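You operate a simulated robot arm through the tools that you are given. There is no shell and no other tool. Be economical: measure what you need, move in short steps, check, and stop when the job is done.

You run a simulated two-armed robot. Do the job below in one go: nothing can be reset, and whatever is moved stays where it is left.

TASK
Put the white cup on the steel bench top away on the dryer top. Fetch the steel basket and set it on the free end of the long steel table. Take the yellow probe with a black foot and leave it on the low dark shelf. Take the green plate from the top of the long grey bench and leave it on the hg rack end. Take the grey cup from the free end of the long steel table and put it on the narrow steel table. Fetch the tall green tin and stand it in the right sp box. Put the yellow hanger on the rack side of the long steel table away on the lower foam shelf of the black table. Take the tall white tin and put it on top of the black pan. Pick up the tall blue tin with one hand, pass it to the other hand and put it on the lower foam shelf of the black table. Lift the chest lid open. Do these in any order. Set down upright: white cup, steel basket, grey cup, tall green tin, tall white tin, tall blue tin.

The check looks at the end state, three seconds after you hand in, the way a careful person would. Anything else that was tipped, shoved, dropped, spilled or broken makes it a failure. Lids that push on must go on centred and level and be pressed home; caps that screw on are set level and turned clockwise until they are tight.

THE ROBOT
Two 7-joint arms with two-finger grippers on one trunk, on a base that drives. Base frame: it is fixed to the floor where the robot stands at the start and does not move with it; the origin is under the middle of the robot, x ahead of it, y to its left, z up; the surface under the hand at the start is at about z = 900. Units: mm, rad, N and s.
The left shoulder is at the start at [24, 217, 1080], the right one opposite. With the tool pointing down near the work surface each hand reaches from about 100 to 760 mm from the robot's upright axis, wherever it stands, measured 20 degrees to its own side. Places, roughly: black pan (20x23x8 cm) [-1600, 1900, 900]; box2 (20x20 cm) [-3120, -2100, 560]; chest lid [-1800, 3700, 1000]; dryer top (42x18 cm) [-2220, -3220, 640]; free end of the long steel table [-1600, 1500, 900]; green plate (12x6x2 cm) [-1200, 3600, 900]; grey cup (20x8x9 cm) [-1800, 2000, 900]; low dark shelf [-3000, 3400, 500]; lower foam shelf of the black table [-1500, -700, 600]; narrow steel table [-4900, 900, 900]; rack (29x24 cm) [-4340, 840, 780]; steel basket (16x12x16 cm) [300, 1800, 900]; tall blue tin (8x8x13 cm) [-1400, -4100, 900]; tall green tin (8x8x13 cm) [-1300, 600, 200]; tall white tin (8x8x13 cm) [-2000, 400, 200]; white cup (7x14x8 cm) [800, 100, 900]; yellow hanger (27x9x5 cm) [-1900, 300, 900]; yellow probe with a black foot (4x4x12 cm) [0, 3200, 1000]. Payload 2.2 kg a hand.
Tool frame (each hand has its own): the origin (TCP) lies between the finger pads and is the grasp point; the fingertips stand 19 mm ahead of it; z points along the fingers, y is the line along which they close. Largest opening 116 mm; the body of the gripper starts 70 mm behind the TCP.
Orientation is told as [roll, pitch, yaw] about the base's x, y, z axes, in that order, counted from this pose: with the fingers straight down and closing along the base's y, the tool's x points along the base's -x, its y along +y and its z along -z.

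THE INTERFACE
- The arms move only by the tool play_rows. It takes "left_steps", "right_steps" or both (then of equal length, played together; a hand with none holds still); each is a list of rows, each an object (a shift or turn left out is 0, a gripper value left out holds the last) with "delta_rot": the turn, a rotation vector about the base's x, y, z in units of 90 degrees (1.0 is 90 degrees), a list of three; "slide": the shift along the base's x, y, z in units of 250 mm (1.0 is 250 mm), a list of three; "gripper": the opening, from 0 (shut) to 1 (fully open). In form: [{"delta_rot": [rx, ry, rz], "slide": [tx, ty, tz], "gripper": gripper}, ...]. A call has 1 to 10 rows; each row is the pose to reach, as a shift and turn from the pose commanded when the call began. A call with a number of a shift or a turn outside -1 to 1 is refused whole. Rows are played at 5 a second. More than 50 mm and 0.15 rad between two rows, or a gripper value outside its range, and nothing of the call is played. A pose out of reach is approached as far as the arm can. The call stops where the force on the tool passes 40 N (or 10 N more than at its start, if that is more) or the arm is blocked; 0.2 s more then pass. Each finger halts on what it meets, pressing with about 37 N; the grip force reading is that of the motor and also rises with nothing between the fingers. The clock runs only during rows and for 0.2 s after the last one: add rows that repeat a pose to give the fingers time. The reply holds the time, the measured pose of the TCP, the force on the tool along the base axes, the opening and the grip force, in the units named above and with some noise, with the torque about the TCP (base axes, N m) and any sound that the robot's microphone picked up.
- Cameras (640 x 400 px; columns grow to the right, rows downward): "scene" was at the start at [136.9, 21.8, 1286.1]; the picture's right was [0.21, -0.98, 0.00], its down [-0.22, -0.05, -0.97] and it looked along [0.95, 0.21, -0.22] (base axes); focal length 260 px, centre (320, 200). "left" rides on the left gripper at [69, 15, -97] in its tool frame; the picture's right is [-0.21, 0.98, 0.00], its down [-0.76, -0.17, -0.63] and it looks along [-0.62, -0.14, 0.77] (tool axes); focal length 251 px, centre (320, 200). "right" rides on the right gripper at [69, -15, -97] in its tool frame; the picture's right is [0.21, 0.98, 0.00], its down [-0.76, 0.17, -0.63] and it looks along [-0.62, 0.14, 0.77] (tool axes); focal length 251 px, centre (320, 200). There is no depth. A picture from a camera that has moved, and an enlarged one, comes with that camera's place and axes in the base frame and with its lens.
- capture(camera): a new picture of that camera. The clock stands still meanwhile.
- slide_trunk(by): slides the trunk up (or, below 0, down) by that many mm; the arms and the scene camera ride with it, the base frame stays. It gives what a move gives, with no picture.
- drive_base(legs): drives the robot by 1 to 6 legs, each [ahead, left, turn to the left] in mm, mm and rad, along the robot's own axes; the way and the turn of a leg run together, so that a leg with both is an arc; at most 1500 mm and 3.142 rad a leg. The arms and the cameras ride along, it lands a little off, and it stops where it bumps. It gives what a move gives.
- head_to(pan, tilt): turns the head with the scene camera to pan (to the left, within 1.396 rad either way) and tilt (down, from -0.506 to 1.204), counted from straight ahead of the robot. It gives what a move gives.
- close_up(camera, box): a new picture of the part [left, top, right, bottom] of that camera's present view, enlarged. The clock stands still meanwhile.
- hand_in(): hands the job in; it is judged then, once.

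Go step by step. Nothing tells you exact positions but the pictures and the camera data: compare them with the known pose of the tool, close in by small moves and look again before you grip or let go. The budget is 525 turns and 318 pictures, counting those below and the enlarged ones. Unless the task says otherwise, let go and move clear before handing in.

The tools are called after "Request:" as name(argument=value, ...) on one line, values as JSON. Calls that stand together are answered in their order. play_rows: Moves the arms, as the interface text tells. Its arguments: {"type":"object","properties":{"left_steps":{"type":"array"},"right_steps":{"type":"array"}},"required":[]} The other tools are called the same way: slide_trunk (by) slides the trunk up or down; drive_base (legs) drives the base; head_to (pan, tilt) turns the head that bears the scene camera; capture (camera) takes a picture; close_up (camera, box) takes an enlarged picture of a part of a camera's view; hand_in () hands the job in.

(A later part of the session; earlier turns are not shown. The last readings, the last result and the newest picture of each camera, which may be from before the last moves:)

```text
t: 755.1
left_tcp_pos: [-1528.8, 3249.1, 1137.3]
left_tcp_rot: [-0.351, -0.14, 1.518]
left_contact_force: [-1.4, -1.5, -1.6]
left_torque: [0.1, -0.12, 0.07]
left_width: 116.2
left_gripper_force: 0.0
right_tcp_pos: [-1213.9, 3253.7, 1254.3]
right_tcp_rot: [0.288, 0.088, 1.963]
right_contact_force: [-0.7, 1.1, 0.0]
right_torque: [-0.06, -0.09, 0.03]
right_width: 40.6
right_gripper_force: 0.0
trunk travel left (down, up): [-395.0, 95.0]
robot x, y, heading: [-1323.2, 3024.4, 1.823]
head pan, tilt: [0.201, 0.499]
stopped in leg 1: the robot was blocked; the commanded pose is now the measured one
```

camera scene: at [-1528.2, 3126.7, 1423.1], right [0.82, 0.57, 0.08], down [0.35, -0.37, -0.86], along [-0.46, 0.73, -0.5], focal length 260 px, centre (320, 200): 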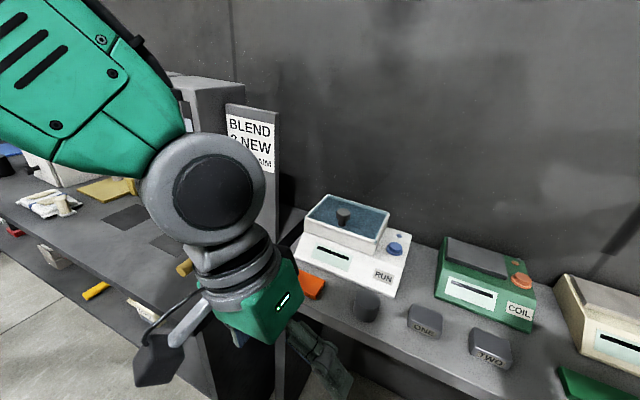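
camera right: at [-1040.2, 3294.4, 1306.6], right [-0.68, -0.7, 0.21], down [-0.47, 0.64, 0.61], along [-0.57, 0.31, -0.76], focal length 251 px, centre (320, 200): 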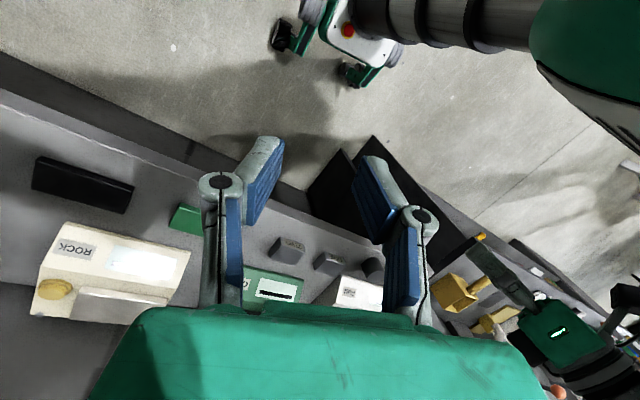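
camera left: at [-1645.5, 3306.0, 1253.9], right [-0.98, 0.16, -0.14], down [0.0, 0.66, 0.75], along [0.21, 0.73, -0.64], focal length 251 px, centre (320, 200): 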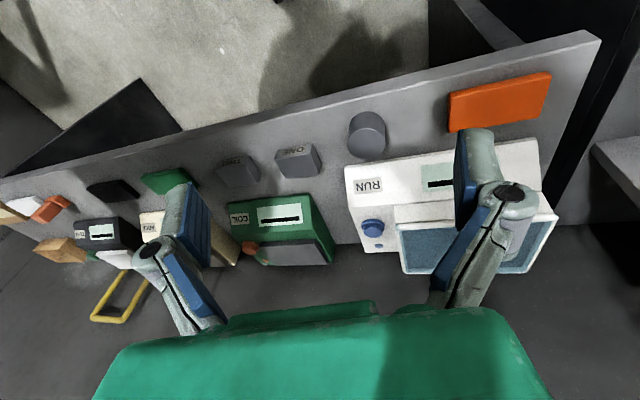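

Both hands have been pulled in against the body. I push both forward again, step by step.

Request:
play_rows(left_steps=[{"slide": [-0.045, 0.18, 0]}, {"slide": [-0.09, 0.36, 0]}, {"slide": [-0.13, 0.54, 0]}, {"slide": [-0.17, 0.72, 0]}], right_steps=[{"slide": [0.03, 0.18, 0]}, {"slide": [0.06, 0.36, 0]}, {"slide": [0.09, 0.54, 0]}, {"slide": [0.12, 0.72, 0]}])

Request:
play_rows(left_steps=[{"slide": [-0.045, 0.18, 0]}, {"slide": [-0.09, 0.36, 0]}, {"slide": [-0.13, 0.54, 0]}, {"slide": [-0.17, 0.72, 0]}], right_steps=[{"slide": [0.03, 0.18, 0]}, {"slide": [0.06, 0.36, 0]}, {"slide": [0.09, 0.54, 0]}, {"slide": [0.12, 0.72, 0]}])

```text
t: 755.7
left_tcp_pos: [-1376.2, 3354.5, 1142.0]
left_tcp_rot: [-0.211, -0.075, 1.482]
left_contact_force: [2.1, 1.3, 0.1]
left_torque: [-0.09, 0.17, -0.04]
left_width: 115.8
left_gripper_force: 0.0
right_tcp_pos: [-1020.8, 3371.3, 1219.5]
right_tcp_rot: [0.444, 0.075, 1.969]
right_contact_force: [-2.0, 1.1, 0.3]
right_torque: [-0.03, 0.01, -0.02]
right_width: 40.7
right_gripper_force: 0.1
trunk travel left (down, up): [-395.0, 95.0]
robot x, y, heading: [-1294.0, 3030.7, 1.814]
head pan, tilt: [0.201, 0.499]
stopped in row 2 (right hand): the arm was blocked; the commanded pose is now the measured one
```

```text
t: 756.1
left_tcp_pos: [-1570.7, 3352.6, 1131.1]
left_tcp_rot: [-0.365, -0.125, 1.505]
left_contact_force: [-3.7, 0.0, -0.2]
left_torque: [0.02, -0.26, 0.03]
left_width: 116.0
left_gripper_force: 0.1
right_tcp_pos: [-1212.6, 3363.5, 1257.2]
right_tcp_rot: [0.278, 0.091, 1.968]
right_contact_force: [-0.1, 0.1, 0.8]
right_torque: [0.01, -0.04, 0.01]
right_width: 40.7
right_gripper_force: 0.1
trunk travel left (down, up): [-395.0, 95.0]
robot x, y, heading: [-1318.7, 3032.3, 1.807]
head pan, tilt: [0.201, 0.499]
stopped in row 2 (right hand): the arm was blocked; the commanded pose is now the measured one
```

Request:
play_rows(left_steps=[{"slide": [-0.045, 0.18, 0]}, {"slide": [-0.09, 0.36, 0]}, {"slide": [-0.13, 0.54, 0]}], right_steps=[{"slide": [0.03, 0.18, 0]}, {"slide": [0.06, 0.36, 0]}, {"slide": [0.09, 0.54, 0]}])

Request:
head_to(pan=0.25, tilt=0.5)

Request:
head_to(pan=0.2, tilt=0.5)

Request:
head_to(pan=0.25, tilt=0.5)

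```text
t: 757.1
left_tcp_pos: [-1641.7, 3457.4, 1130.5]
left_tcp_rot: [-0.395, -0.149, 1.508]
left_contact_force: [-2.7, -1.7, -0.7]
left_torque: [-0.01, -0.23, 0.05]
left_width: 116.0
left_gripper_force: 0.1
right_tcp_pos: [-1235.0, 3464.0, 1275.2]
right_tcp_rot: [0.246, 0.076, 1.968]
right_contact_force: [-1.2, -0.6, 1.8]
right_torque: [0.15, -0.18, 0.03]
right_width: 40.6
right_gripper_force: 0.1
trunk travel left (down, up): [-395.0, 95.0]
robot x, y, heading: [-1323.1, 3034.4, 1.808]
head pan, tilt: [0.201, 0.499]
stopped in row 3 (left hand): the arm was blocked; the commanded pose is now the measured one
```

```text
t: 757.8
left_tcp_pos: [-1520.7, 3496.2, 1137.7]
left_tcp_rot: [-0.301, -0.112, 1.477]
left_contact_force: [1.5, 0.0, -0.5]
left_torque: [0.08, 0.16, 0.02]
left_width: 116.1
left_gripper_force: 0.1
right_tcp_pos: [-1104.5, 3505.8, 1245.9]
right_tcp_rot: [0.352, 0.073, 1.958]
right_contact_force: [0.7, -0.1, -0.3]
right_torque: [-0.04, 0.07, -0.05]
right_width: 40.7
right_gripper_force: 0.0
trunk travel left (down, up): [-395.0, 95.0]
robot x, y, heading: [-1299.9, 3043.7, 1.804]
head pan, tilt: [0.25, 0.499]
```

```text
t: 758.4
left_tcp_pos: [-1543.3, 3485.3, 1138.8]
left_tcp_rot: [-0.322, -0.122, 1.486]
left_contact_force: [1.3, -0.1, 0.5]
left_torque: [0.03, 0.02, 0.01]
left_width: 115.8
left_gripper_force: 0.1
right_tcp_pos: [-1132.3, 3495.5, 1252.1]
right_tcp_rot: [0.33, 0.076, 1.968]
right_contact_force: [-0.6, 0.3, 1.0]
right_torque: [0.0, -0.1, -0.01]
right_width: 40.7
right_gripper_force: 0.0
trunk travel left (down, up): [-395.0, 95.0]
robot x, y, heading: [-1305.4, 3039.4, 1.809]
head pan, tilt: [0.201, 0.499]
```

```text
t: 759.0
left_tcp_pos: [-1642.7, 3460.7, 1127.4]
left_tcp_rot: [-0.39, -0.145, 1.507]
left_contact_force: [-3.4, -0.9, -0.9]
left_torque: [0.07, -0.27, 0.04]
left_width: 115.9
left_gripper_force: 0.0
right_tcp_pos: [-1235.5, 3470.0, 1272.1]
right_tcp_rot: [0.251, 0.08, 1.965]
right_contact_force: [-1.5, -0.7, 0.9]
right_torque: [0.04, -0.21, 0.04]
right_width: 40.4
right_gripper_force: 0.1
trunk travel left (down, up): [-395.0, 95.0]
robot x, y, heading: [-1329.2, 3035.3, 1.81]
head pan, tilt: [0.25, 0.499]
```

The sway is getting smaller. I try backing away now.

Request:
head_to(pan=0.2, tilt=0.5)

Request:
head_to(pan=0.25, tilt=0.5)

Request:
drive_base(legs=[[-250, 0, 0]])

```text
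t: 759.6
left_tcp_pos: [-1507.7, 3499.5, 1137.8]
left_tcp_rot: [-0.291, -0.108, 1.479]
left_contact_force: [1.3, -0.4, 0.7]
left_torque: [0.03, 0.1, 0.02]
left_width: 115.9
left_gripper_force: 0.1
right_tcp_pos: [-1092.9, 3513.2, 1243.7]
right_tcp_rot: [0.361, 0.074, 1.962]
right_contact_force: [0.2, 0.6, 0.2]
right_torque: [-0.05, 0.04, -0.02]
right_width: 40.7
right_gripper_force: 0.0
trunk travel left (down, up): [-395.0, 95.0]
robot x, y, heading: [-1296.5, 3042.2, 1.806]
head pan, tilt: [0.201, 0.499]
```

```text
t: 760.3
left_tcp_pos: [-1564.7, 3481.3, 1134.0]
left_tcp_rot: [-0.338, -0.125, 1.49]
left_contact_force: [0.0, -0.4, -1.5]
left_torque: [0.0, -0.04, 0.02]
left_width: 115.9
left_gripper_force: 0.0
right_tcp_pos: [-1153.3, 3490.6, 1252.7]
right_tcp_rot: [0.312, 0.081, 1.967]
right_contact_force: [-0.6, 0.9, 0.1]
right_torque: [0.02, -0.03, 0.0]
right_width: 40.6
right_gripper_force: 0.1
trunk travel left (down, up): [-395.0, 95.0]
robot x, y, heading: [-1313.5, 3034.2, 1.807]
head pan, tilt: [0.25, 0.499]
```

```text
t: 762.4
left_tcp_pos: [-1464.7, 3251.1, 1131.3]
left_tcp_rot: [-0.312, -0.112, 1.476]
left_contact_force: [4.6, 0.6, -1.8]
left_torque: [-0.04, 0.3, -0.01]
left_width: 115.8
left_gripper_force: 0.0
right_tcp_pos: [-1061.9, 3253.4, 1234.1]
right_tcp_rot: [0.353, 0.086, 1.977]
right_contact_force: [2.9, 1.0, -2.5]
right_torque: [-0.14, 0.38, -0.06]
right_width: 40.7
right_gripper_force: 0.1
trunk travel left (down, up): [-395.0, 95.0]
robot x, y, heading: [-1262.9, 2807.5, 1.796]
head pan, tilt: [0.25, 0.499]
stopped in leg 1: the robot was blocked; the commanded pose is now the measured one
```

Request:
drive_base(legs=[[-150, 0, 0]])

Request:
head_to(pan=-0.3, tilt=0.5)

Request:
head_to(pan=0.3, tilt=0.5)

Request:
head_to(pan=0.0, tilt=0.5)

```text
t: 763.5
left_tcp_pos: [-1449.6, 3223.3, 1125.7]
left_tcp_rot: [-0.338, -0.105, 1.429]
left_contact_force: [2.6, 1.1, -1.6]
left_torque: [-0.15, 0.22, -0.12]
left_width: 116.1
left_gripper_force: 0.1
right_tcp_pos: [-1052.4, 3200.1, 1230.3]
right_tcp_rot: [0.339, 0.099, 1.928]
right_contact_force: [2.1, 1.8, -2.3]
right_torque: [-0.16, 0.23, -0.03]
right_width: 40.5
right_gripper_force: 0.0
trunk travel left (down, up): [-395.0, 95.0]
robot x, y, heading: [-1264.6, 2776.5, 1.739]
head pan, tilt: [0.25, 0.499]
stopped in leg 1: the robot was blocked; the commanded pose is now the measured one
```

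```text
t: 764.5
left_tcp_pos: [-1492.9, 3209.5, 1129.3]
left_tcp_rot: [-0.366, -0.131, 1.454]
left_contact_force: [0.0, -1.2, 0.7]
left_torque: [0.07, -0.04, 0.03]
left_width: 115.9
left_gripper_force: 0.0
right_tcp_pos: [-1097.9, 3189.8, 1243.7]
right_tcp_rot: [0.303, 0.088, 1.952]
right_contact_force: [0.3, 0.9, -1.2]
right_torque: [-0.11, -0.02, 0.02]
right_width: 40.7
right_gripper_force: 0.0
trunk travel left (down, up): [-395.0, 95.0]
robot x, y, heading: [-1269.0, 2786.9, 1.756]
head pan, tilt: [-0.3, 0.499]
```

```text
t: 765.5
left_tcp_pos: [-1533.7, 3210.5, 1124.4]
left_tcp_rot: [-0.395, -0.133, 1.482]
left_contact_force: [-1.9, 0.0, 0.3]
left_torque: [0.06, -0.09, 0.01]
left_width: 116.2
left_gripper_force: 0.1
right_tcp_pos: [-1142.4, 3195.9, 1248.4]
right_tcp_rot: [0.277, 0.095, 1.972]
right_contact_force: [-1.6, -1.7, 2.4]
right_torque: [0.12, -0.21, -0.02]
right_width: 40.6
right_gripper_force: 0.0
trunk travel left (down, up): [-395.0, 95.0]
robot x, y, heading: [-1274.8, 2790.4, 1.776]
head pan, tilt: [0.3, 0.499]
```

```text
t: 766.3
left_tcp_pos: [-1607.2, 3171.3, 1115.4]
left_tcp_rot: [-0.455, -0.159, 1.47]
left_contact_force: [-1.6, 0.4, 0.0]
left_torque: [-0.12, -0.14, -0.03]
left_width: 116.2
left_gripper_force: 0.1
right_tcp_pos: [-1219.3, 3147.2, 1264.4]
right_tcp_rot: [0.203, 0.094, 1.933]
right_contact_force: [1.0, -0.6, -0.2]
right_torque: [0.05, 0.09, 0.03]
right_width: 40.7
right_gripper_force: 0.1
trunk travel left (down, up): [-395.0, 95.0]
robot x, y, heading: [-1290.0, 2762.7, 1.754]
head pan, tilt: [0.0, 0.499]
```

Request:
play_rows(left_steps=[{"delta_rot": [-0.014, 0.065, 0.044]}, {"delta_rot": [-0.028, 0.13, 0.09]}, {"delta_rot": [-0.043, 0.2, 0.134]}, {"delta_rot": [-0.057, 0.262, 0.178]}], right_steps=[{"delta_rot": [0.028, -0.032, -0.032], "slide": [0, 0.05, -0.05]}, {"delta_rot": [0.056, -0.064, -0.064], "slide": [0, 0.1, -0.1]}, {"delta_rot": [0.084, -0.096, -0.096], "slide": [0, 0.15, -0.15]}, {"delta_rot": [0.112, -0.127, -0.127], "slide": [0, 0.2, -0.2]}])

Request:
head_to(pan=0.3, tilt=0.5)

```text
t: 766.9
left_tcp_pos: [-1376.6, 3229.1, 1149.4]
left_tcp_rot: [-0.093, -0.09, 1.572]
left_contact_force: [3.5, -0.9, 2.2]
left_torque: [0.03, 0.33, -0.04]
left_width: 116.0
left_gripper_force: 0.1
right_tcp_pos: [-978.3, 3245.9, 1201.6]
right_tcp_rot: [0.324, 0.013, 1.909]
right_contact_force: [1.6, -0.6, 0.8]
right_torque: [0.01, 0.1, -0.07]
right_width: 40.5
right_gripper_force: 0.1
trunk travel left (down, up): [-395.0, 95.0]
robot x, y, heading: [-1261.0, 2812.7, 1.799]
head pan, tilt: [0.0, 0.499]
stopped in row 2 (right hand): the arm was blocked; the commanded pose is now the measured one
```

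```text
t: 767.7
left_tcp_pos: [-1514.7, 3205.3, 1134.8]
left_tcp_rot: [-0.22, -0.091, 1.598]
left_contact_force: [-1.3, -0.7, 0.2]
left_torque: [-0.05, -0.11, 0.01]
left_width: 116.3
left_gripper_force: 0.0
right_tcp_pos: [-1124.5, 3221.4, 1228.6]
right_tcp_rot: [0.203, 0.046, 1.919]
right_contact_force: [-0.3, 0.4, 0.8]
right_torque: [0.03, 0.02, 0.04]
right_width: 40.6
right_gripper_force: 0.0
trunk travel left (down, up): [-395.0, 95.0]
robot x, y, heading: [-1278.9, 2808.2, 1.798]
head pan, tilt: [0.3, 0.499]
```

Request:
play_rows(left_steps=[{"delta_rot": [-0.02, 0.046, 0.042]}, {"delta_rot": [-0.04, 0.092, 0.084]}, {"delta_rot": [-0.061, 0.138, 0.127]}, {"delta_rot": [-0.061, 0.138, 0.127]}], right_steps=[{"delta_rot": [0.023, -0.037, -0.025], "slide": [0.03, 0.04, -0.04]}, {"delta_rot": [0.046, -0.074, -0.05], "slide": [0.06, 0.08, -0.08]}, {"delta_rot": [0.07, -0.11, -0.076], "slide": [0.09, 0.12, -0.12]}, {"delta_rot": [0.07, -0.11, -0.076], "slide": [0.09, 0.12, -0.12]}])

Request:
head_to(pan=0.0, tilt=0.5)

Request:
head_to(pan=0.3, tilt=0.5)

```text
t: 768.5
left_tcp_pos: [-1618.1, 3192.9, 1112.4]
left_tcp_rot: [-0.092, -0.018, 1.77]
left_contact_force: [-2.4, -1.9, 1.1]
left_torque: [0.09, -0.24, 0.05]
left_width: 116.0
left_gripper_force: 0.1
right_tcp_pos: [-1211.7, 3227.8, 1213.4]
right_tcp_rot: [-0.087, -0.013, 1.789]
right_contact_force: [-1.3, 0.0, 0.9]
right_torque: [0.03, -0.11, 0.05]
right_width: 40.5
right_gripper_force: 0.0
trunk travel left (down, up): [-395.0, 95.0]
robot x, y, heading: [-1287.1, 2822.1, 1.787]
head pan, tilt: [0.3, 0.499]
stopped in row 4 (left hand): the arm was blocked; the commanded pose is now the measured one
```

```text
t: 769.3
left_tcp_pos: [-1503.0, 3210.8, 1130.0]
left_tcp_rot: [0.003, -0.018, 1.749]
left_contact_force: [1.6, 0.3, 0.9]
left_torque: [0.03, 0.15, -0.04]
left_width: 115.8
left_gripper_force: 0.2
right_tcp_pos: [-1094.4, 3245.5, 1191.9]
right_tcp_rot: [0.015, -0.002, 1.775]
right_contact_force: [1.4, -0.7, 0.3]
right_torque: [0.0, 0.08, -0.02]
right_width: 40.6
right_gripper_force: 0.0
trunk travel left (down, up): [-395.0, 95.0]
robot x, y, heading: [-1269.4, 2817.2, 1.787]
head pan, tilt: [0.0, 0.499]
```

```text
t: 770.1
left_tcp_pos: [-1436.0, 3235.2, 1135.3]
left_tcp_rot: [0.053, -0.02, 1.747]
left_contact_force: [0.2, 0.8, -0.4]
left_torque: [-0.02, 0.06, -0.04]
left_width: 116.1
left_gripper_force: 0.0
right_tcp_pos: [-1019.6, 3268.5, 1178.9]
right_tcp_rot: [0.065, -0.007, 1.771]
right_contact_force: [-0.1, -0.4, 0.1]
right_torque: [0.05, -0.03, -0.04]
right_width: 40.7
right_gripper_force: 0.0
trunk travel left (down, up): [-395.0, 95.0]
robot x, y, heading: [-1254.3, 2825.9, 1.782]
head pan, tilt: [0.3, 0.499]
```

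Request:
head_to(pan=0.0, tilt=0.5)

Request:
head_to(pan=0.3, tilt=0.5)

Request:
head_to(pan=0.0, tilt=0.5)

Request:
head_to(pan=0.3, tilt=0.5)

```text
t: 770.9
left_tcp_pos: [-1527.9, 3223.2, 1123.6]
left_tcp_rot: [-0.012, -0.015, 1.769]
left_contact_force: [-1.9, -0.9, -0.7]
left_torque: [0.05, -0.18, -0.02]
left_width: 116.1
left_gripper_force: 0.2
right_tcp_pos: [-1119.3, 3261.5, 1190.4]
right_tcp_rot: [-0.001, -0.001, 1.797]
right_contact_force: [-1.8, 0.5, -0.4]
right_torque: [-0.05, -0.16, 0.0]
right_width: 40.7
right_gripper_force: 0.1
trunk travel left (down, up): [-395.0, 95.0]
robot x, y, heading: [-1277.2, 2834.5, 1.799]
head pan, tilt: [0.0, 0.499]
```

```text
t: 771.7
left_tcp_pos: [-1616.0, 3203.4, 1111.2]
left_tcp_rot: [-0.086, -0.017, 1.764]
left_contact_force: [-1.5, -0.9, -0.7]
left_torque: [0.05, -0.14, 0.02]
left_width: 116.2
left_gripper_force: 0.1
right_tcp_pos: [-1209.5, 3236.2, 1208.2]
right_tcp_rot: [-0.078, -0.005, 1.784]
right_contact_force: [-1.6, 0.6, -0.7]
right_torque: [0.01, -0.12, 0.05]
right_width: 40.4
right_gripper_force: 0.0
trunk travel left (down, up): [-395.0, 95.0]
robot x, y, heading: [-1289.0, 2822.8, 1.784]
head pan, tilt: [0.3, 0.499]
```

```text
t: 772.5
left_tcp_pos: [-1559.4, 3177.1, 1113.5]
left_tcp_rot: [-0.043, -0.008, 1.783]
left_contact_force: [-3.6, -6.5, -4.5]
left_torque: [0.52, -0.4, 0.07]
left_width: 115.9
left_gripper_force: 0.1
right_tcp_pos: [-1151.9, 3223.2, 1193.6]
right_tcp_rot: [-0.032, 0.002, 1.808]
right_contact_force: [-5.0, 1.5, -5.8]
right_torque: [-0.1, -0.44, -0.03]
right_width: 40.6
right_gripper_force: 0.1
trunk travel left (down, up): [-395.0, 95.0]
robot x, y, heading: [-1270.5, 2806.4, 1.811]
head pan, tilt: [0.0, 0.499]
```

```text
t: 773.3
left_tcp_pos: [-1442.8, 3206.7, 1141.1]
left_tcp_rot: [0.055, -0.029, 1.759]
left_contact_force: [0.8, 0.6, 0.2]
left_torque: [0.01, 0.07, -0.01]
left_width: 116.2
left_gripper_force: 0.1
right_tcp_pos: [-1025.6, 3249.4, 1185.2]
right_tcp_rot: [0.062, -0.016, 1.784]
right_contact_force: [-0.1, -1.0, 0.7]
right_torque: [0.13, 0.01, -0.05]
right_width: 40.5
right_gripper_force: 0.2
trunk travel left (down, up): [-395.0, 95.0]
robot x, y, heading: [-1255.3, 2816.9, 1.806]
head pan, tilt: [0.3, 0.499]
```

Request:
slide_trunk(by=-150)

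Request:
slide_trunk(by=-150)

Request:
head_to(pan=0.0, tilt=0.5)

Request:
head_to(pan=0.3, tilt=0.5)

```text
t: 773.8
left_tcp_pos: [-1689.1, 3117.5, 1077.3]
left_tcp_rot: [-0.153, -0.003, 1.828]
left_contact_force: [-0.8, -1.0, 1.5]
left_torque: [0.05, -0.11, 0.04]
left_width: 115.9
left_gripper_force: 0.1
right_tcp_pos: [-1297.8, 3180.3, 1197.7]
right_tcp_rot: [-0.139, 0.006, 1.852]
right_contact_force: [-3.1, 1.4, 0.3]
right_torque: [-0.08, -0.12, 0.01]
right_width: 40.5
right_gripper_force: 0.1
trunk travel left (down, up): [-386.0, 104.0]
robot x, y, heading: [-1275.9, 2789.2, 1.851]
head pan, tilt: [0.3, 0.499]
stopped: the arm was blocked; the commanded pose is now the measured one
```

```text
t: 774.3
left_tcp_pos: [-1464.6, 3187.2, 1094.9]
left_tcp_rot: [0.064, -0.01, 1.834]
left_contact_force: [1.7, 2.0, -0.2]
left_torque: [-0.09, 0.12, -0.03]
left_width: 116.2
left_gripper_force: 0.0
right_tcp_pos: [-1061.7, 3254.7, 1134.8]
right_tcp_rot: [0.087, 0.011, 1.875]
right_contact_force: [0.8, -0.1, -0.2]
right_torque: [0.02, 0.07, -0.03]
right_width: 40.6
right_gripper_force: 0.0
trunk travel left (down, up): [-366.0, 124.0]
robot x, y, heading: [-1257.6, 2811.1, 1.874]
head pan, tilt: [0.3, 0.499]
stopped: the arm was blocked; the commanded pose is now the measured one
```

```text
t: 775.1
left_tcp_pos: [-1564.0, 3131.0, 1087.2]
left_tcp_rot: [-0.036, -0.01, 1.845]
left_contact_force: [-1.3, -1.1, 1.0]
left_torque: [0.11, -0.12, 0.03]
left_width: 115.8
left_gripper_force: 0.0
right_tcp_pos: [-1170.3, 3194.8, 1160.3]
right_tcp_rot: [-0.013, 0.002, 1.885]
right_contact_force: [-1.0, -0.7, 2.5]
right_torque: [0.09, -0.15, 0.03]
right_width: 40.7
right_gripper_force: 0.1
trunk travel left (down, up): [-366.0, 124.0]
robot x, y, heading: [-1269.2, 2796.7, 1.862]
head pan, tilt: [0.0, 0.499]
```

```text
t: 775.9
left_tcp_pos: [-1640.0, 3127.6, 1070.7]
left_tcp_rot: [-0.089, -0.003, 1.847]
left_contact_force: [-1.2, -1.2, -1.3]
left_torque: [0.09, -0.12, 0.03]
left_width: 115.8
left_gripper_force: 0.0
right_tcp_pos: [-1246.1, 3193.3, 1167.2]
right_tcp_rot: [-0.073, 0.005, 1.878]
right_contact_force: [-0.1, 2.9, -1.2]
right_torque: [-0.13, -0.02, 0.03]
right_width: 40.5
right_gripper_force: 0.1
trunk travel left (down, up): [-366.0, 124.0]
robot x, y, heading: [-1288.8, 2796.1, 1.863]
head pan, tilt: [0.3, 0.499]
```

Perhaps my head moves keep the sway going. I hold everything still for a few moments.

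Request:
head_to(pan=0.3, tilt=0.5)

Request:
head_to(pan=0.3, tilt=0.49)

Request:
head_to(pan=0.3, tilt=0.5)

Request:
head_to(pan=0.3, tilt=0.49)

Request:
head_to(pan=0.3, tilt=0.5)

Request:
head_to(pan=0.3, tilt=1.0)

```text
t: 776.5
left_tcp_pos: [-1465.8, 3210.7, 1089.7]
left_tcp_rot: [0.055, 0.005, 1.813]
left_contact_force: [-0.4, 1.1, -0.5]
left_torque: [-0.03, -0.01, -0.05]
left_width: 116.1
left_gripper_force: 0.1
right_tcp_pos: [-1061.8, 3271.0, 1134.5]
right_tcp_rot: [0.078, 0.021, 1.844]
right_contact_force: [-0.4, -0.1, -0.5]
right_torque: [0.04, -0.03, -0.03]
right_width: 40.6
right_gripper_force: 0.0
trunk travel left (down, up): [-366.0, 124.0]
robot x, y, heading: [-1255.0, 2826.0, 1.851]
head pan, tilt: [0.3, 0.499]
```

```text
t: 777.1
left_tcp_pos: [-1600.6, 3098.3, 1091.0]
left_tcp_rot: [-0.081, -0.031, 1.813]
left_contact_force: [-0.2, -2.2, 3.0]
left_torque: [0.16, -0.01, 0.07]
left_width: 115.7
left_gripper_force: 0.0
right_tcp_pos: [-1204.8, 3146.4, 1183.6]
right_tcp_rot: [-0.064, -0.02, 1.852]
right_contact_force: [0.0, -0.8, 1.8]
right_torque: [0.06, -0.01, 0.06]
right_width: 40.6
right_gripper_force: 0.0
trunk travel left (down, up): [-366.0, 124.0]
robot x, y, heading: [-1270.0, 2783.1, 1.826]
head pan, tilt: [0.3, 0.49]
```

```text
t: 777.8
left_tcp_pos: [-1489.9, 3229.0, 1089.7]
left_tcp_rot: [0.041, 0.018, 1.788]
left_contact_force: [-1.5, 1.3, 1.9]
left_torque: [-0.24, -0.15, -0.02]
left_width: 116.2
left_gripper_force: 0.1
right_tcp_pos: [-1088.4, 3281.1, 1138.5]
right_tcp_rot: [0.067, 0.044, 1.82]
right_contact_force: [-4.1, -0.4, 1.3]
right_torque: [0.03, -0.43, -0.02]
right_width: 40.3
right_gripper_force: 0.1
trunk travel left (down, up): [-366.0, 124.0]
robot x, y, heading: [-1275.5, 2836.5, 1.823]
head pan, tilt: [0.3, 0.499]
```

```text
t: 778.4
left_tcp_pos: [-1572.0, 3087.6, 1099.3]
left_tcp_rot: [-0.077, -0.035, 1.789]
left_contact_force: [0.2, -2.0, 2.7]
left_torque: [0.23, 0.11, 0.05]
left_width: 116.0
left_gripper_force: 0.0
right_tcp_pos: [-1181.0, 3123.9, 1187.7]
right_tcp_rot: [-0.05, -0.029, 1.836]
right_contact_force: [2.3, -0.1, 4.2]
right_torque: [-0.03, 0.19, 0.08]
right_width: 41.0
right_gripper_force: 0.0
trunk travel left (down, up): [-366.0, 124.0]
robot x, y, heading: [-1260.6, 2771.1, 1.798]
head pan, tilt: [0.3, 0.49]
```

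```text
t: 779.0
left_tcp_pos: [-1503.6, 3191.5, 1089.0]
left_tcp_rot: [0.051, 0.023, 1.822]
left_contact_force: [-2.2, 1.4, 0.2]
left_torque: [-0.05, -0.25, -0.04]
left_width: 116.2
left_gripper_force: 0.0
right_tcp_pos: [-1097.6, 3267.3, 1138.6]
right_tcp_rot: [0.072, 0.056, 1.838]
right_contact_force: [-0.6, 1.1, -1.1]
right_torque: [-0.14, -0.06, -0.01]
right_width: 40.4
right_gripper_force: 0.0
trunk travel left (down, up): [-366.0, 124.0]
robot x, y, heading: [-1271.3, 2808.9, 1.864]
head pan, tilt: [0.3, 0.499]
```

```text
t: 779.9
left_tcp_pos: [-1432.0, 3169.1, 1101.7]
left_tcp_rot: [0.068, -0.026, 1.816]
left_contact_force: [-0.7, 0.3, 1.2]
left_torque: [-0.01, -0.12, -0.05]
left_width: 116.1
left_gripper_force: 0.0
right_tcp_pos: [-1029.2, 3230.3, 1138.8]
right_tcp_rot: [0.087, -0.008, 1.853]
right_contact_force: [-1.9, -1.5, 3.5]
right_torque: [0.17, -0.14, -0.08]
right_width: 40.5
right_gripper_force: 0.0
trunk travel left (down, up): [-366.0, 124.0]
robot x, y, heading: [-1241.0, 2801.9, 1.853]
head pan, tilt: [0.3, 1.0]
```

Request:
drive_base(legs=[[0, 0, -0.5]])

Request:
drive_base(legs=[[300, 0, 0]])

Request:
drive_base(legs=[[0, -300, 0]])

```text
t: 780.8
left_tcp_pos: [-1502.4, 3191.8, 1074.3]
left_tcp_rot: [-0.044, -0.012, 1.632]
left_contact_force: [-1.5, -1.1, 0.3]
left_torque: [0.05, -0.18, -0.04]
left_width: 116.1
left_gripper_force: 0.0
right_tcp_pos: [-1113.1, 3166.8, 1142.1]
right_tcp_rot: [0.0, 0.016, 1.675]
right_contact_force: [-4.8, -0.9, -1.1]
right_torque: [0.09, -0.5, -0.01]
right_width: 40.5
right_gripper_force: 0.1
trunk travel left (down, up): [-366.0, 124.0]
robot x, y, heading: [-1295.8, 2835.2, 1.65]
head pan, tilt: [0.3, 1.0]
stopped in leg 1: the robot was blocked; the commanded pose is now the measured one
```

```text
t: 782.9
left_tcp_pos: [-1520.4, 3491.2, 1079.2]
left_tcp_rot: [-0.014, -0.014, 1.629]
left_contact_force: [0.1, -2.9, -2.7]
left_torque: [0.23, 0.12, -0.04]
left_width: 115.9
left_gripper_force: 0.1
right_tcp_pos: [-1118.2, 3479.0, 1148.0]
right_tcp_rot: [0.008, 0.004, 1.648]
right_contact_force: [0.6, -1.4, 0.3]
right_torque: [0.13, 0.08, -0.04]
right_width: 40.5
right_gripper_force: 0.0
trunk travel left (down, up): [-366.0, 124.0]
robot x, y, heading: [-1312.4, 3136.3, 1.667]
head pan, tilt: [0.3, 1.0]
```

```text
t: 784.4
left_tcp_pos: [-1212.5, 3472.9, 1049.4]
left_tcp_rot: [0.127, 0.151, 1.494]
left_contact_force: [2.0, -0.4, -1.7]
left_torque: [0.04, 0.22, 0.0]
left_width: 116.2
left_gripper_force: 0.0
right_tcp_pos: [-778.6, 3512.0, 1085.5]
right_tcp_rot: [0.176, 0.162, 1.436]
right_contact_force: [1.8, 1.8, -0.6]
right_torque: [-0.1, 0.13, 0.0]
right_width: 40.7
right_gripper_force: 0.1
trunk travel left (down, up): [-366.0, 124.0]
robot x, y, heading: [-1119.9, 3166.8, 1.638]
head pan, tilt: [0.3, 1.0]
stopped in leg 1: the robot was blocked; the commanded pose is now the measured one
```

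Request:
drive_base(legs=[[-300, 0, 0]])

Request:
drive_base(legs=[[-200, 0, 0]])

Request:
slide_trunk(by=-150)

```text
t: 785.2
left_tcp_pos: [-1495.0, 3435.3, 989.9]
left_tcp_rot: [-0.138, 0.098, 1.558]
left_contact_force: [-1.0, -1.4, 0.6]
left_torque: [0.1, -0.15, 0.06]
left_width: 116.1
left_gripper_force: 0.0
right_tcp_pos: [-1079.9, 3451.7, 1125.8]
right_tcp_rot: [-0.066, 0.076, 1.498]
right_contact_force: [0.2, -1.8, -0.5]
right_torque: [0.26, -0.05, 0.06]
right_width: 40.7
right_gripper_force: 0.1
trunk travel left (down, up): [-366.0, 124.0]
robot x, y, heading: [-1140.1, 3169.0, 1.629]
head pan, tilt: [0.3, 1.0]
stopped in leg 1: the robot was blocked; the commanded pose is now the measured one
```

```text
t: 785.9
left_tcp_pos: [-1347.9, 3436.3, 1000.2]
left_tcp_rot: [-0.031, 0.117, 1.495]
left_contact_force: [2.9, -1.6, -0.3]
left_torque: [0.21, 0.35, -0.05]
left_width: 116.0
left_gripper_force: 0.1
right_tcp_pos: [-926.1, 3465.1, 1080.7]
right_tcp_rot: [0.056, 0.118, 1.422]
right_contact_force: [1.8, 1.1, 1.2]
right_torque: [-0.07, 0.25, -0.04]
right_width: 40.7
right_gripper_force: 0.1
trunk travel left (down, up): [-366.0, 124.0]
robot x, y, heading: [-1130.0, 3172.0, 1.629]
head pan, tilt: [0.3, 1.0]
stopped in leg 1: the robot was blocked; the commanded pose is now the measured one
```

```text
t: 786.2
left_tcp_pos: [-1506.1, 3419.4, 961.4]
left_tcp_rot: [-0.169, 0.108, 1.568]
left_contact_force: [1.1, 0.4, -0.1]
left_torque: [0.08, 0.1, 0.06]
left_width: 116.4
left_gripper_force: 0.1
right_tcp_pos: [-1091.1, 3446.4, 1096.3]
right_tcp_rot: [-0.09, 0.073, 1.501]
right_contact_force: [1.1, 0.0, 0.3]
right_torque: [-0.12, 0.12, -0.01]
right_width: 40.4
right_gripper_force: 0.0
trunk travel left (down, up): [-363.0, 127.0]
robot x, y, heading: [-1147.0, 3169.2, 1.637]
head pan, tilt: [0.3, 1.0]
stopped: the arm was blocked; the commanded pose is now the measured one
```

Request:
capture(camera="scene")

Request:
capture(camera="left")

```text
54 pictures are left
camera scene: at [-1265.0, 3269.3, 1354.4], right [0.93, 0.36, 0.07], down [0.34, -0.78, -0.52], along [-0.14, 0.51, -0.85], focal length 260 px, centre (320, 200)
```

scene: 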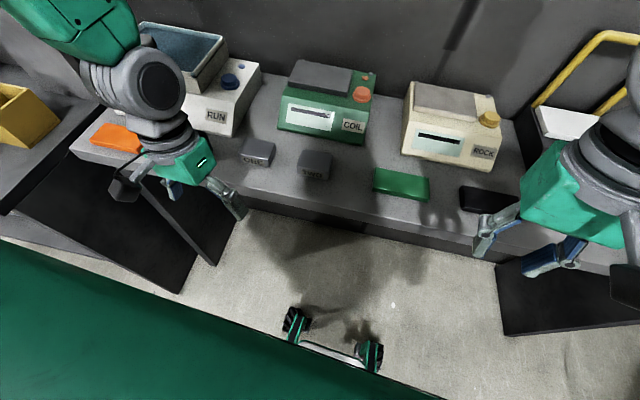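

```text
53 pictures are left
camera left: at [-1535.9, 3361.3, 1061.7], right [-0.96, 0.2, -0.18], down [0.06, 0.82, 0.57], along [0.26, 0.53, -0.8], focal length 251 px, centre (320, 200)
```

left: 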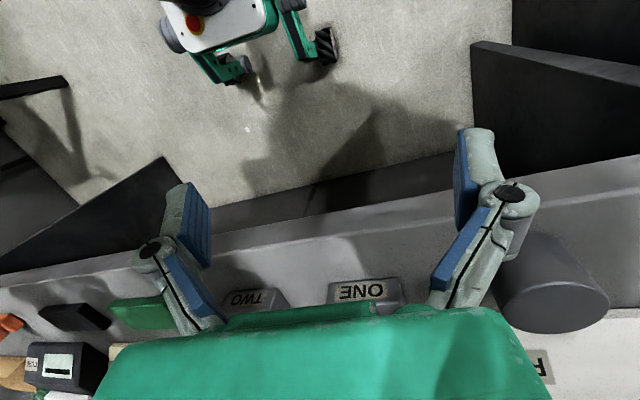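

Request:
play_rows(left_steps=[{"slide": [0, -0.05, 0.18]}, {"slide": [0, -0.1, 0.36]}, {"slide": [0, -0.15, 0.54]}])

Request:
drive_base(legs=[[30, 0, 0]])

Request:
drive_base(legs=[[-100, 0, 0]])

Request:
drive_base(legs=[[-100, 0, 0]])

```text
t: 786.7
left_tcp_pos: [-1303.9, 3420.5, 1061.2]
left_tcp_rot: [0.04, 0.117, 1.577]
left_contact_force: [-1.9, 1.3, 1.1]
left_torque: [-0.06, -0.06, -0.01]
left_width: 116.1
left_gripper_force: 0.0
left hand out of reach, approached as far as the arm can: row 1, 2
right_tcp_pos: [-875.2, 3443.9, 1065.0]
right_tcp_rot: [0.105, 0.114, 1.506]
right_contact_force: [0.5, -2.0, 0.9]
right_torque: [0.13, 0.0, -0.07]
right_width: 40.4
right_gripper_force: 0.0
trunk travel left (down, up): [-363.0, 127.0]
robot x, y, heading: [-1119.1, 3171.6, 1.637]
head pan, tilt: [0.3, 1.0]
stopped in row 2 (left hand): the arm was blocked; the commanded pose is now the measured one
```

```text
t: 787.6
left_tcp_pos: [-1334.2, 3407.6, 1056.7]
left_tcp_rot: [0.025, 0.097, 1.611]
left_contact_force: [0.3, 1.5, 0.6]
left_torque: [-0.11, 0.13, -0.09]
left_width: 116.0
left_gripper_force: 0.0
right_tcp_pos: [-918.5, 3449.2, 1072.5]
right_tcp_rot: [0.114, 0.071, 1.534]
right_contact_force: [0.4, -3.0, -0.8]
right_torque: [0.29, 0.06, -0.03]
right_width: 40.6
right_gripper_force: 0.0
trunk travel left (down, up): [-363.0, 127.0]
robot x, y, heading: [-1132.3, 3174.1, 1.658]
head pan, tilt: [0.3, 1.0]
stopped in leg 1: the robot was blocked; the commanded pose is now the measured one
```

```text
t: 788.7
left_tcp_pos: [-1335.2, 3421.6, 1055.1]
left_tcp_rot: [0.013, 0.073, 1.565]
left_contact_force: [-0.1, 3.2, 0.3]
left_torque: [-0.22, 0.03, -0.01]
left_width: 115.9
left_gripper_force: 0.2
right_tcp_pos: [-925.8, 3422.1, 1068.8]
right_tcp_rot: [0.119, 0.088, 1.484]
right_contact_force: [0.1, -2.3, 0.3]
right_torque: [0.12, 0.02, -0.03]
right_width: 40.4
right_gripper_force: 0.2
trunk travel left (down, up): [-363.0, 127.0]
robot x, y, heading: [-1148.6, 3143.4, 1.601]
head pan, tilt: [0.3, 1.0]
stopped in leg 1: the robot was blocked; the commanded pose is now the measured one
```

```text
t: 790.1
left_tcp_pos: [-1408.5, 3309.3, 1038.8]
left_tcp_rot: [-0.11, 0.013, 1.479]
left_contact_force: [-2.0, -2.7, -0.7]
left_torque: [0.19, -0.2, 0.08]
left_width: 116.2
left_gripper_force: 0.0
right_tcp_pos: [-1008.3, 3246.6, 1084.8]
right_tcp_rot: [0.003, 0.062, 1.373]
right_contact_force: [-3.4, 2.3, 0.7]
right_torque: [-0.2, -0.3, 0.05]
right_width: 40.7
right_gripper_force: 0.0
trunk travel left (down, up): [-363.0, 127.0]
robot x, y, heading: [-1148.6, 3013.2, 1.511]
head pan, tilt: [0.3, 1.0]
stopped in leg 1: the robot was blocked; the commanded pose is now the measured one
```

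It is moving away from the bench. I continue in short backward steps.

Request:
drive_base(legs=[[-120, 0, 0]])

Request:
drive_base(legs=[[-120, 0, 0]])

Request:
drive_base(legs=[[-120, 0, 0]])

Request:
drive_base(legs=[[-120, 0, 0]])

```text
t: 791.1
left_tcp_pos: [-1396.5, 3301.8, 1039.1]
left_tcp_rot: [-0.1, -0.015, 1.519]
left_contact_force: [-0.6, -0.3, 1.2]
left_torque: [-0.14, -0.17, 0.02]
left_width: 115.9
left_gripper_force: 0.0
right_tcp_pos: [-1012.7, 3267.5, 1088.8]
right_tcp_rot: [0.048, 0.028, 1.395]
right_contact_force: [-1.0, 3.0, -0.4]
right_torque: [-0.3, -0.14, 0.03]
right_width: 40.7
right_gripper_force: 0.2
trunk travel left (down, up): [-363.0, 127.0]
robot x, y, heading: [-1137.7, 2992.7, 1.557]
head pan, tilt: [0.3, 1.0]
stopped in leg 1: the robot was blocked; the commanded pose is now the measured one
```

```text
t: 792.2
left_tcp_pos: [-1389.3, 3264.8, 1040.3]
left_tcp_rot: [-0.096, -0.03, 1.548]
left_contact_force: [-1.6, -0.1, -0.3]
left_torque: [-0.01, -0.17, 0.03]
left_width: 115.9
left_gripper_force: 0.1
right_tcp_pos: [-1013.0, 3242.0, 1089.2]
right_tcp_rot: [0.073, 0.023, 1.415]
right_contact_force: [-1.7, 2.1, -0.2]
right_torque: [-0.24, -0.2, 0.03]
right_width: 40.5
right_gripper_force: 0.1
trunk travel left (down, up): [-363.0, 127.0]
robot x, y, heading: [-1127.6, 2961.9, 1.585]
head pan, tilt: [0.3, 1.0]
stopped in leg 1: the robot was blocked; the commanded pose is now the measured one
```

```text
t: 793.2
left_tcp_pos: [-1380.0, 3239.1, 1041.3]
left_tcp_rot: [-0.095, -0.051, 1.576]
left_contact_force: [-2.4, 0.1, 0.1]
left_torque: [-0.04, -0.16, 0.01]
left_width: 116.0
left_gripper_force: 0.2
right_tcp_pos: [-1014.1, 3227.0, 1089.1]
right_tcp_rot: [0.097, 0.014, 1.436]
right_contact_force: [-2.0, 3.0, 0.0]
right_torque: [-0.25, -0.19, 0.08]
right_width: 40.5
right_gripper_force: 0.0
trunk travel left (down, up): [-363.0, 127.0]
robot x, y, heading: [-1117.0, 2942.7, 1.612]
head pan, tilt: [0.3, 1.0]
stopped in leg 1: the robot was blocked; the commanded pose is now the measured one
```

```text
t: 794.2
left_tcp_pos: [-1368.9, 3212.4, 1042.4]
left_tcp_rot: [-0.094, -0.071, 1.601]
left_contact_force: [-2.0, 0.2, 0.5]
left_torque: [-0.02, -0.19, 0.05]
left_width: 115.9
left_gripper_force: 0.1
right_tcp_pos: [-1015.9, 3209.5, 1087.6]
right_tcp_rot: [0.123, 0.007, 1.449]
right_contact_force: [-3.2, 2.2, 0.5]
right_torque: [-0.21, -0.25, 0.05]
right_width: 40.6
right_gripper_force: 0.1
trunk travel left (down, up): [-363.0, 127.0]
robot x, y, heading: [-1107.2, 2920.1, 1.647]
head pan, tilt: [0.3, 1.0]
stopped in leg 1: the robot was blocked; the commanded pose is now the measured one
```

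Request:
play_rows(left_steps=[{"slide": [-0.01, 0.18, 0]}, {"slide": [-0.02, 0.36, 0]}, {"slide": [-0.03, 0.54, 0]}, {"slide": [-0.04, 0.7, 0]}], right_steps=[{"slide": [0.03, 0.18, 0]}, {"slide": [0.06, 0.36, 0]}, {"slide": [0.09, 0.54, 0]}, {"slide": [0.12, 0.7, 0]}])

Request:
play_rows(left_steps=[{"slide": [0, 0, 0]}, {"slide": [0, 0, 0]}, {"slide": [0, 0, 0]}, {"slide": [0, 0, 0]}, {"slide": [0, 0, 0]}, {"slide": [0, 0, 0]}, {"slide": [0, 0, 0]}, {"slide": [0, 0, 0]}, {"slide": [0, 0, 0]}, {"slide": [0, 0, 0]}])

```text
t: 795.4
left_tcp_pos: [-1445.6, 3319.0, 1039.7]
left_tcp_rot: [-0.128, -0.061, 1.591]
left_contact_force: [-3.3, -2.1, 0.3]
left_torque: [0.18, -0.23, 0.02]
left_width: 116.0
left_gripper_force: 0.1
right_tcp_pos: [-1049.3, 3342.2, 1113.6]
right_tcp_rot: [0.085, -0.053, 1.45]
right_contact_force: [-3.0, -0.9, 1.3]
right_torque: [0.12, -0.22, 0.02]
right_width: 40.7
right_gripper_force: 0.2
trunk travel left (down, up): [-363.0, 127.0]
robot x, y, heading: [-1127.1, 2922.0, 1.629]
head pan, tilt: [0.3, 1.0]
stopped in row 4 (left hand): the arm was blocked; the commanded pose is now the measured one
```

```text
t: 797.8
left_tcp_pos: [-1275.3, 3343.4, 1063.8]
left_tcp_rot: [0.015, -0.043, 1.571]
left_contact_force: [1.9, -0.1, -0.6]
left_torque: [-0.03, 0.24, -0.03]
left_width: 116.0
left_gripper_force: 0.1
right_tcp_pos: [-874.8, 3367.0, 1084.4]
right_tcp_rot: [0.224, 0.001, 1.433]
right_contact_force: [2.6, -0.3, 0.3]
right_torque: [0.01, 0.24, -0.01]
right_width: 40.8
right_gripper_force: 0.1
trunk travel left (down, up): [-363.0, 127.0]
robot x, y, heading: [-1098.8, 2926.0, 1.636]
head pan, tilt: [0.3, 1.0]
stopped in row 10 (left hand): the arm was blocked; the commanded pose is now the measured one
```

Holding still works better now. I hold a bit longer.

Request:
play_rows(left_steps=[{"slide": [0, 0, 0]}, {"slide": [0, 0, 0]}, {"slide": [0, 0, 0]}, {"slide": [0, 0, 0]}, {"slide": [0, 0, 0]}, {"slide": [0, 0, 0]}, {"slide": [0, 0, 0]}, {"slide": [0, 0, 0]}, {"slide": [0, 0, 0]}, {"slide": [0, 0, 0]}])

Request:
play_rows(left_steps=[{"slide": [0, 0, 0]}, {"slide": [0, 0, 0]}, {"slide": [0, 0, 0]}, {"slide": [0, 0, 0]}, {"slide": [0, 0, 0]}, {"slide": [0, 0, 0]}, {"slide": [0, 0, 0]}, {"slide": [0, 0, 0]}, {"slide": [0, 0, 0]}, {"slide": [0, 0, 0]}])

Request:
slide_trunk(by=-100)

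```text
t: 800.2
left_tcp_pos: [-1389.6, 3337.3, 1046.0]
left_tcp_rot: [-0.077, -0.038, 1.584]
left_contact_force: [0.9, 0.9, -0.2]
left_torque: [-0.09, 0.1, 0.03]
left_width: 116.0
left_gripper_force: 0.0
right_tcp_pos: [-993.3, 3361.0, 1099.2]
right_tcp_rot: [0.132, -0.023, 1.443]
right_contact_force: [0.6, -0.4, -1.6]
right_torque: [0.02, 0.03, 0.05]
right_width: 40.6
right_gripper_force: 0.0
trunk travel left (down, up): [-363.0, 127.0]
robot x, y, heading: [-1125.2, 2921.3, 1.632]
head pan, tilt: [0.3, 1.0]
stopped in row 10 (left hand): the arm was blocked; the commanded pose is now the measured one
```

```text
t: 802.6
left_tcp_pos: [-1384.5, 3332.1, 1049.2]
left_tcp_rot: [-0.077, -0.048, 1.585]
left_contact_force: [-0.4, -0.3, -0.4]
left_torque: [0.05, -0.09, 0.01]
left_width: 116.0
left_gripper_force: 0.1
right_tcp_pos: [-985.6, 3357.5, 1103.1]
right_tcp_rot: [0.131, -0.029, 1.447]
right_contact_force: [-1.4, -0.6, 0.4]
right_torque: [0.03, -0.13, -0.02]
right_width: 40.3
right_gripper_force: 0.1
trunk travel left (down, up): [-363.0, 127.0]
robot x, y, heading: [-1115.7, 2926.8, 1.637]
head pan, tilt: [0.3, 1.0]
stopped in row 10 (left hand): the arm was blocked; the commanded pose is now the measured one
```

```text
t: 803.9
left_tcp_pos: [-1333.3, 3337.5, 958.3]
left_tcp_rot: [-0.032, -0.049, 1.576]
left_contact_force: [1.4, 0.1, -0.1]
left_torque: [-0.01, 0.07, -0.04]
left_width: 116.3
left_gripper_force: 0.1
right_tcp_pos: [-932.3, 3361.7, 997.1]
right_tcp_rot: [0.175, -0.019, 1.439]
right_contact_force: [1.3, -0.4, 0.9]
right_torque: [0.0, 0.07, 0.0]
right_width: 40.5
right_gripper_force: 0.0
trunk travel left (down, up): [-263.0, 227.0]
robot x, y, heading: [-1104.2, 2926.2, 1.636]
head pan, tilt: [0.3, 1.0]
```

The trunk moved fully this time. I lower it further and straighten the hands.

Request:
slide_trunk(by=-60)

Request:
play_rows(left_steps=[{"delta_rot": [0, 0, 0.02]}, {"delta_rot": [0, 0.02, 0.035]}, {"delta_rot": [0, 0.02, 0.035]}, {"delta_rot": [0, 0.02, 0.035]}, {"delta_rot": [0, 0.02, 0.035]}, {"delta_rot": [0, 0.02, 0.035]}], right_steps=[{"delta_rot": [0, -0.03, 0.04]}, {"delta_rot": [0, -0.06, 0.08]}, {"delta_rot": [0, -0.09, 0.12]}, {"delta_rot": [0, -0.09, 0.12]}, {"delta_rot": [0, -0.09, 0.12]}, {"delta_rot": [0, -0.09, 0.12]}])

Request:
play_rows(left_steps=[{"slide": [0, 0, 0]}, {"slide": [0, 0, 0]}, {"slide": [0, 0, 0]}, {"slide": [0, 0, 0]}, {"slide": [0, 0, 0]}, {"slide": [0, 0, 0]}, {"slide": [0, 0, 0]}, {"slide": [0, 0, 0]}, {"slide": [0, 0, 0]}, {"slide": [0, 0, 0]}])

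```text
t: 804.9
left_tcp_pos: [-1326.7, 3339.2, 899.6]
left_tcp_rot: [-0.026, -0.046, 1.573]
left_contact_force: [2.8, 0.1, 0.4]
left_torque: [-0.03, 0.24, -0.03]
left_width: 115.8
left_gripper_force: 0.0
right_tcp_pos: [-927.2, 3364.1, 933.7]
right_tcp_rot: [0.181, -0.013, 1.439]
right_contact_force: [1.5, -0.9, -0.7]
right_torque: [0.0, 0.19, 0.01]
right_width: 40.4
right_gripper_force: 0.0
trunk travel left (down, up): [-203.0, 287.0]
robot x, y, heading: [-1100.9, 2928.6, 1.632]
head pan, tilt: [0.3, 1.0]
```

```text
t: 806.3
left_tcp_pos: [-1361.1, 3335.1, 892.4]
left_tcp_rot: [-0.026, -0.048, 1.633]
left_contact_force: [0.8, 0.0, -0.2]
left_torque: [0.01, -0.01, 0.01]
left_width: 116.0
left_gripper_force: 0.1
right_tcp_pos: [-963.5, 3360.0, 940.2]
right_tcp_rot: [0.008, -0.026, 1.633]
right_contact_force: [0.0, 0.2, -0.4]
right_torque: [0.01, 0.02, -0.01]
right_width: 40.6
right_gripper_force: 0.0
trunk travel left (down, up): [-203.0, 287.0]
robot x, y, heading: [-1107.3, 2927.9, 1.637]
head pan, tilt: [0.3, 1.0]
```

```text
t: 808.7
left_tcp_pos: [-1393.5, 3330.1, 888.5]
left_tcp_rot: [-0.052, -0.047, 1.643]
left_contact_force: [-0.7, -0.2, 1.2]
left_torque: [0.04, -0.08, 0.03]
left_width: 116.0
left_gripper_force: 0.1
right_tcp_pos: [-995.8, 3355.5, 945.2]
right_tcp_rot: [-0.018, -0.033, 1.643]
right_contact_force: [-1.0, 0.2, -0.2]
right_torque: [-0.02, -0.04, 0.03]
right_width: 40.6
right_gripper_force: 0.1
trunk travel left (down, up): [-203.0, 287.0]
robot x, y, heading: [-1122.2, 2926.7, 1.632]
head pan, tilt: [0.3, 1.0]
stopped in row 10 (left hand): the arm was blocked; the commanded pose is now the measured one
```

Request:
play_rows(left_steps=[{"slide": [0, 0, 0]}, {"slide": [0, 0, 0]}, {"slide": [0, 0, 0]}, {"slide": [0, 0, 0]}, {"slide": [0, 0, 0]}, {"slide": [0, 0, 0]}, {"slide": [0, 0, 0]}, {"slide": [0, 0, 0]}, {"slide": [0, 0, 0]}, {"slide": [0, 0, 0]}])

Request:
play_rows(left_steps=[{"slide": [0, 0, 0]}, {"slide": [0, 0, 0]}, {"slide": [0, 0, 0]}, {"slide": [0, 0, 0]}, {"slide": [0, 0, 0]}, {"slide": [0, 0, 0]}, {"slide": [0, 0, 0]}, {"slide": [0, 0, 0]}, {"slide": [0, 0, 0]}])

Request:
drive_base(legs=[[-100, 0, 0.1]])

```text
t: 810.9
left_tcp_pos: [-1384.3, 3331.1, 889.9]
left_tcp_rot: [-0.043, -0.046, 1.64]
left_contact_force: [-1.2, 0.5, 0.8]
left_torque: [0.0, -0.02, 0.0]
left_width: 116.4
left_gripper_force: 0.1
right_tcp_pos: [-986.3, 3356.8, 943.8]
right_tcp_rot: [-0.009, -0.032, 1.641]
right_contact_force: [-0.4, 0.6, -0.2]
right_torque: [0.02, 0.01, 0.04]
right_width: 40.8
right_gripper_force: 0.0
trunk travel left (down, up): [-203.0, 287.0]
robot x, y, heading: [-1121.0, 2925.7, 1.635]
head pan, tilt: [0.3, 1.0]
```

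```text
t: 812.9
left_tcp_pos: [-1383.6, 3330.9, 890.1]
left_tcp_rot: [-0.043, -0.046, 1.64]
left_contact_force: [-0.4, -1.3, -0.2]
left_torque: [-0.01, -0.01, 0.0]
left_width: 116.0
left_gripper_force: 0.1
right_tcp_pos: [-984.9, 3357.6, 943.2]
right_tcp_rot: [-0.006, -0.032, 1.639]
right_contact_force: [0.4, -0.4, 0.3]
right_torque: [0.02, -0.01, 0.04]
right_width: 40.4
right_gripper_force: 0.1
trunk travel left (down, up): [-203.0, 287.0]
robot x, y, heading: [-1116.9, 2924.5, 1.638]
head pan, tilt: [0.3, 1.0]
```

```text
t: 814.1
left_tcp_pos: [-1387.9, 3208.1, 895.8]
left_tcp_rot: [-0.024, -0.049, 1.738]
left_contact_force: [0.9, -0.3, -0.7]
left_torque: [-0.02, 0.13, -0.03]
left_width: 115.9
left_gripper_force: 0.1
right_tcp_pos: [-994.6, 3273.6, 940.1]
right_tcp_rot: [0.012, -0.034, 1.737]
right_contact_force: [1.0, -0.2, 0.7]
right_torque: [0.01, 0.11, -0.01]
right_width: 40.6
right_gripper_force: 0.1
trunk travel left (down, up): [-203.0, 287.0]
robot x, y, heading: [-1105.6, 2828.7, 1.738]
head pan, tilt: [0.3, 1.0]
```

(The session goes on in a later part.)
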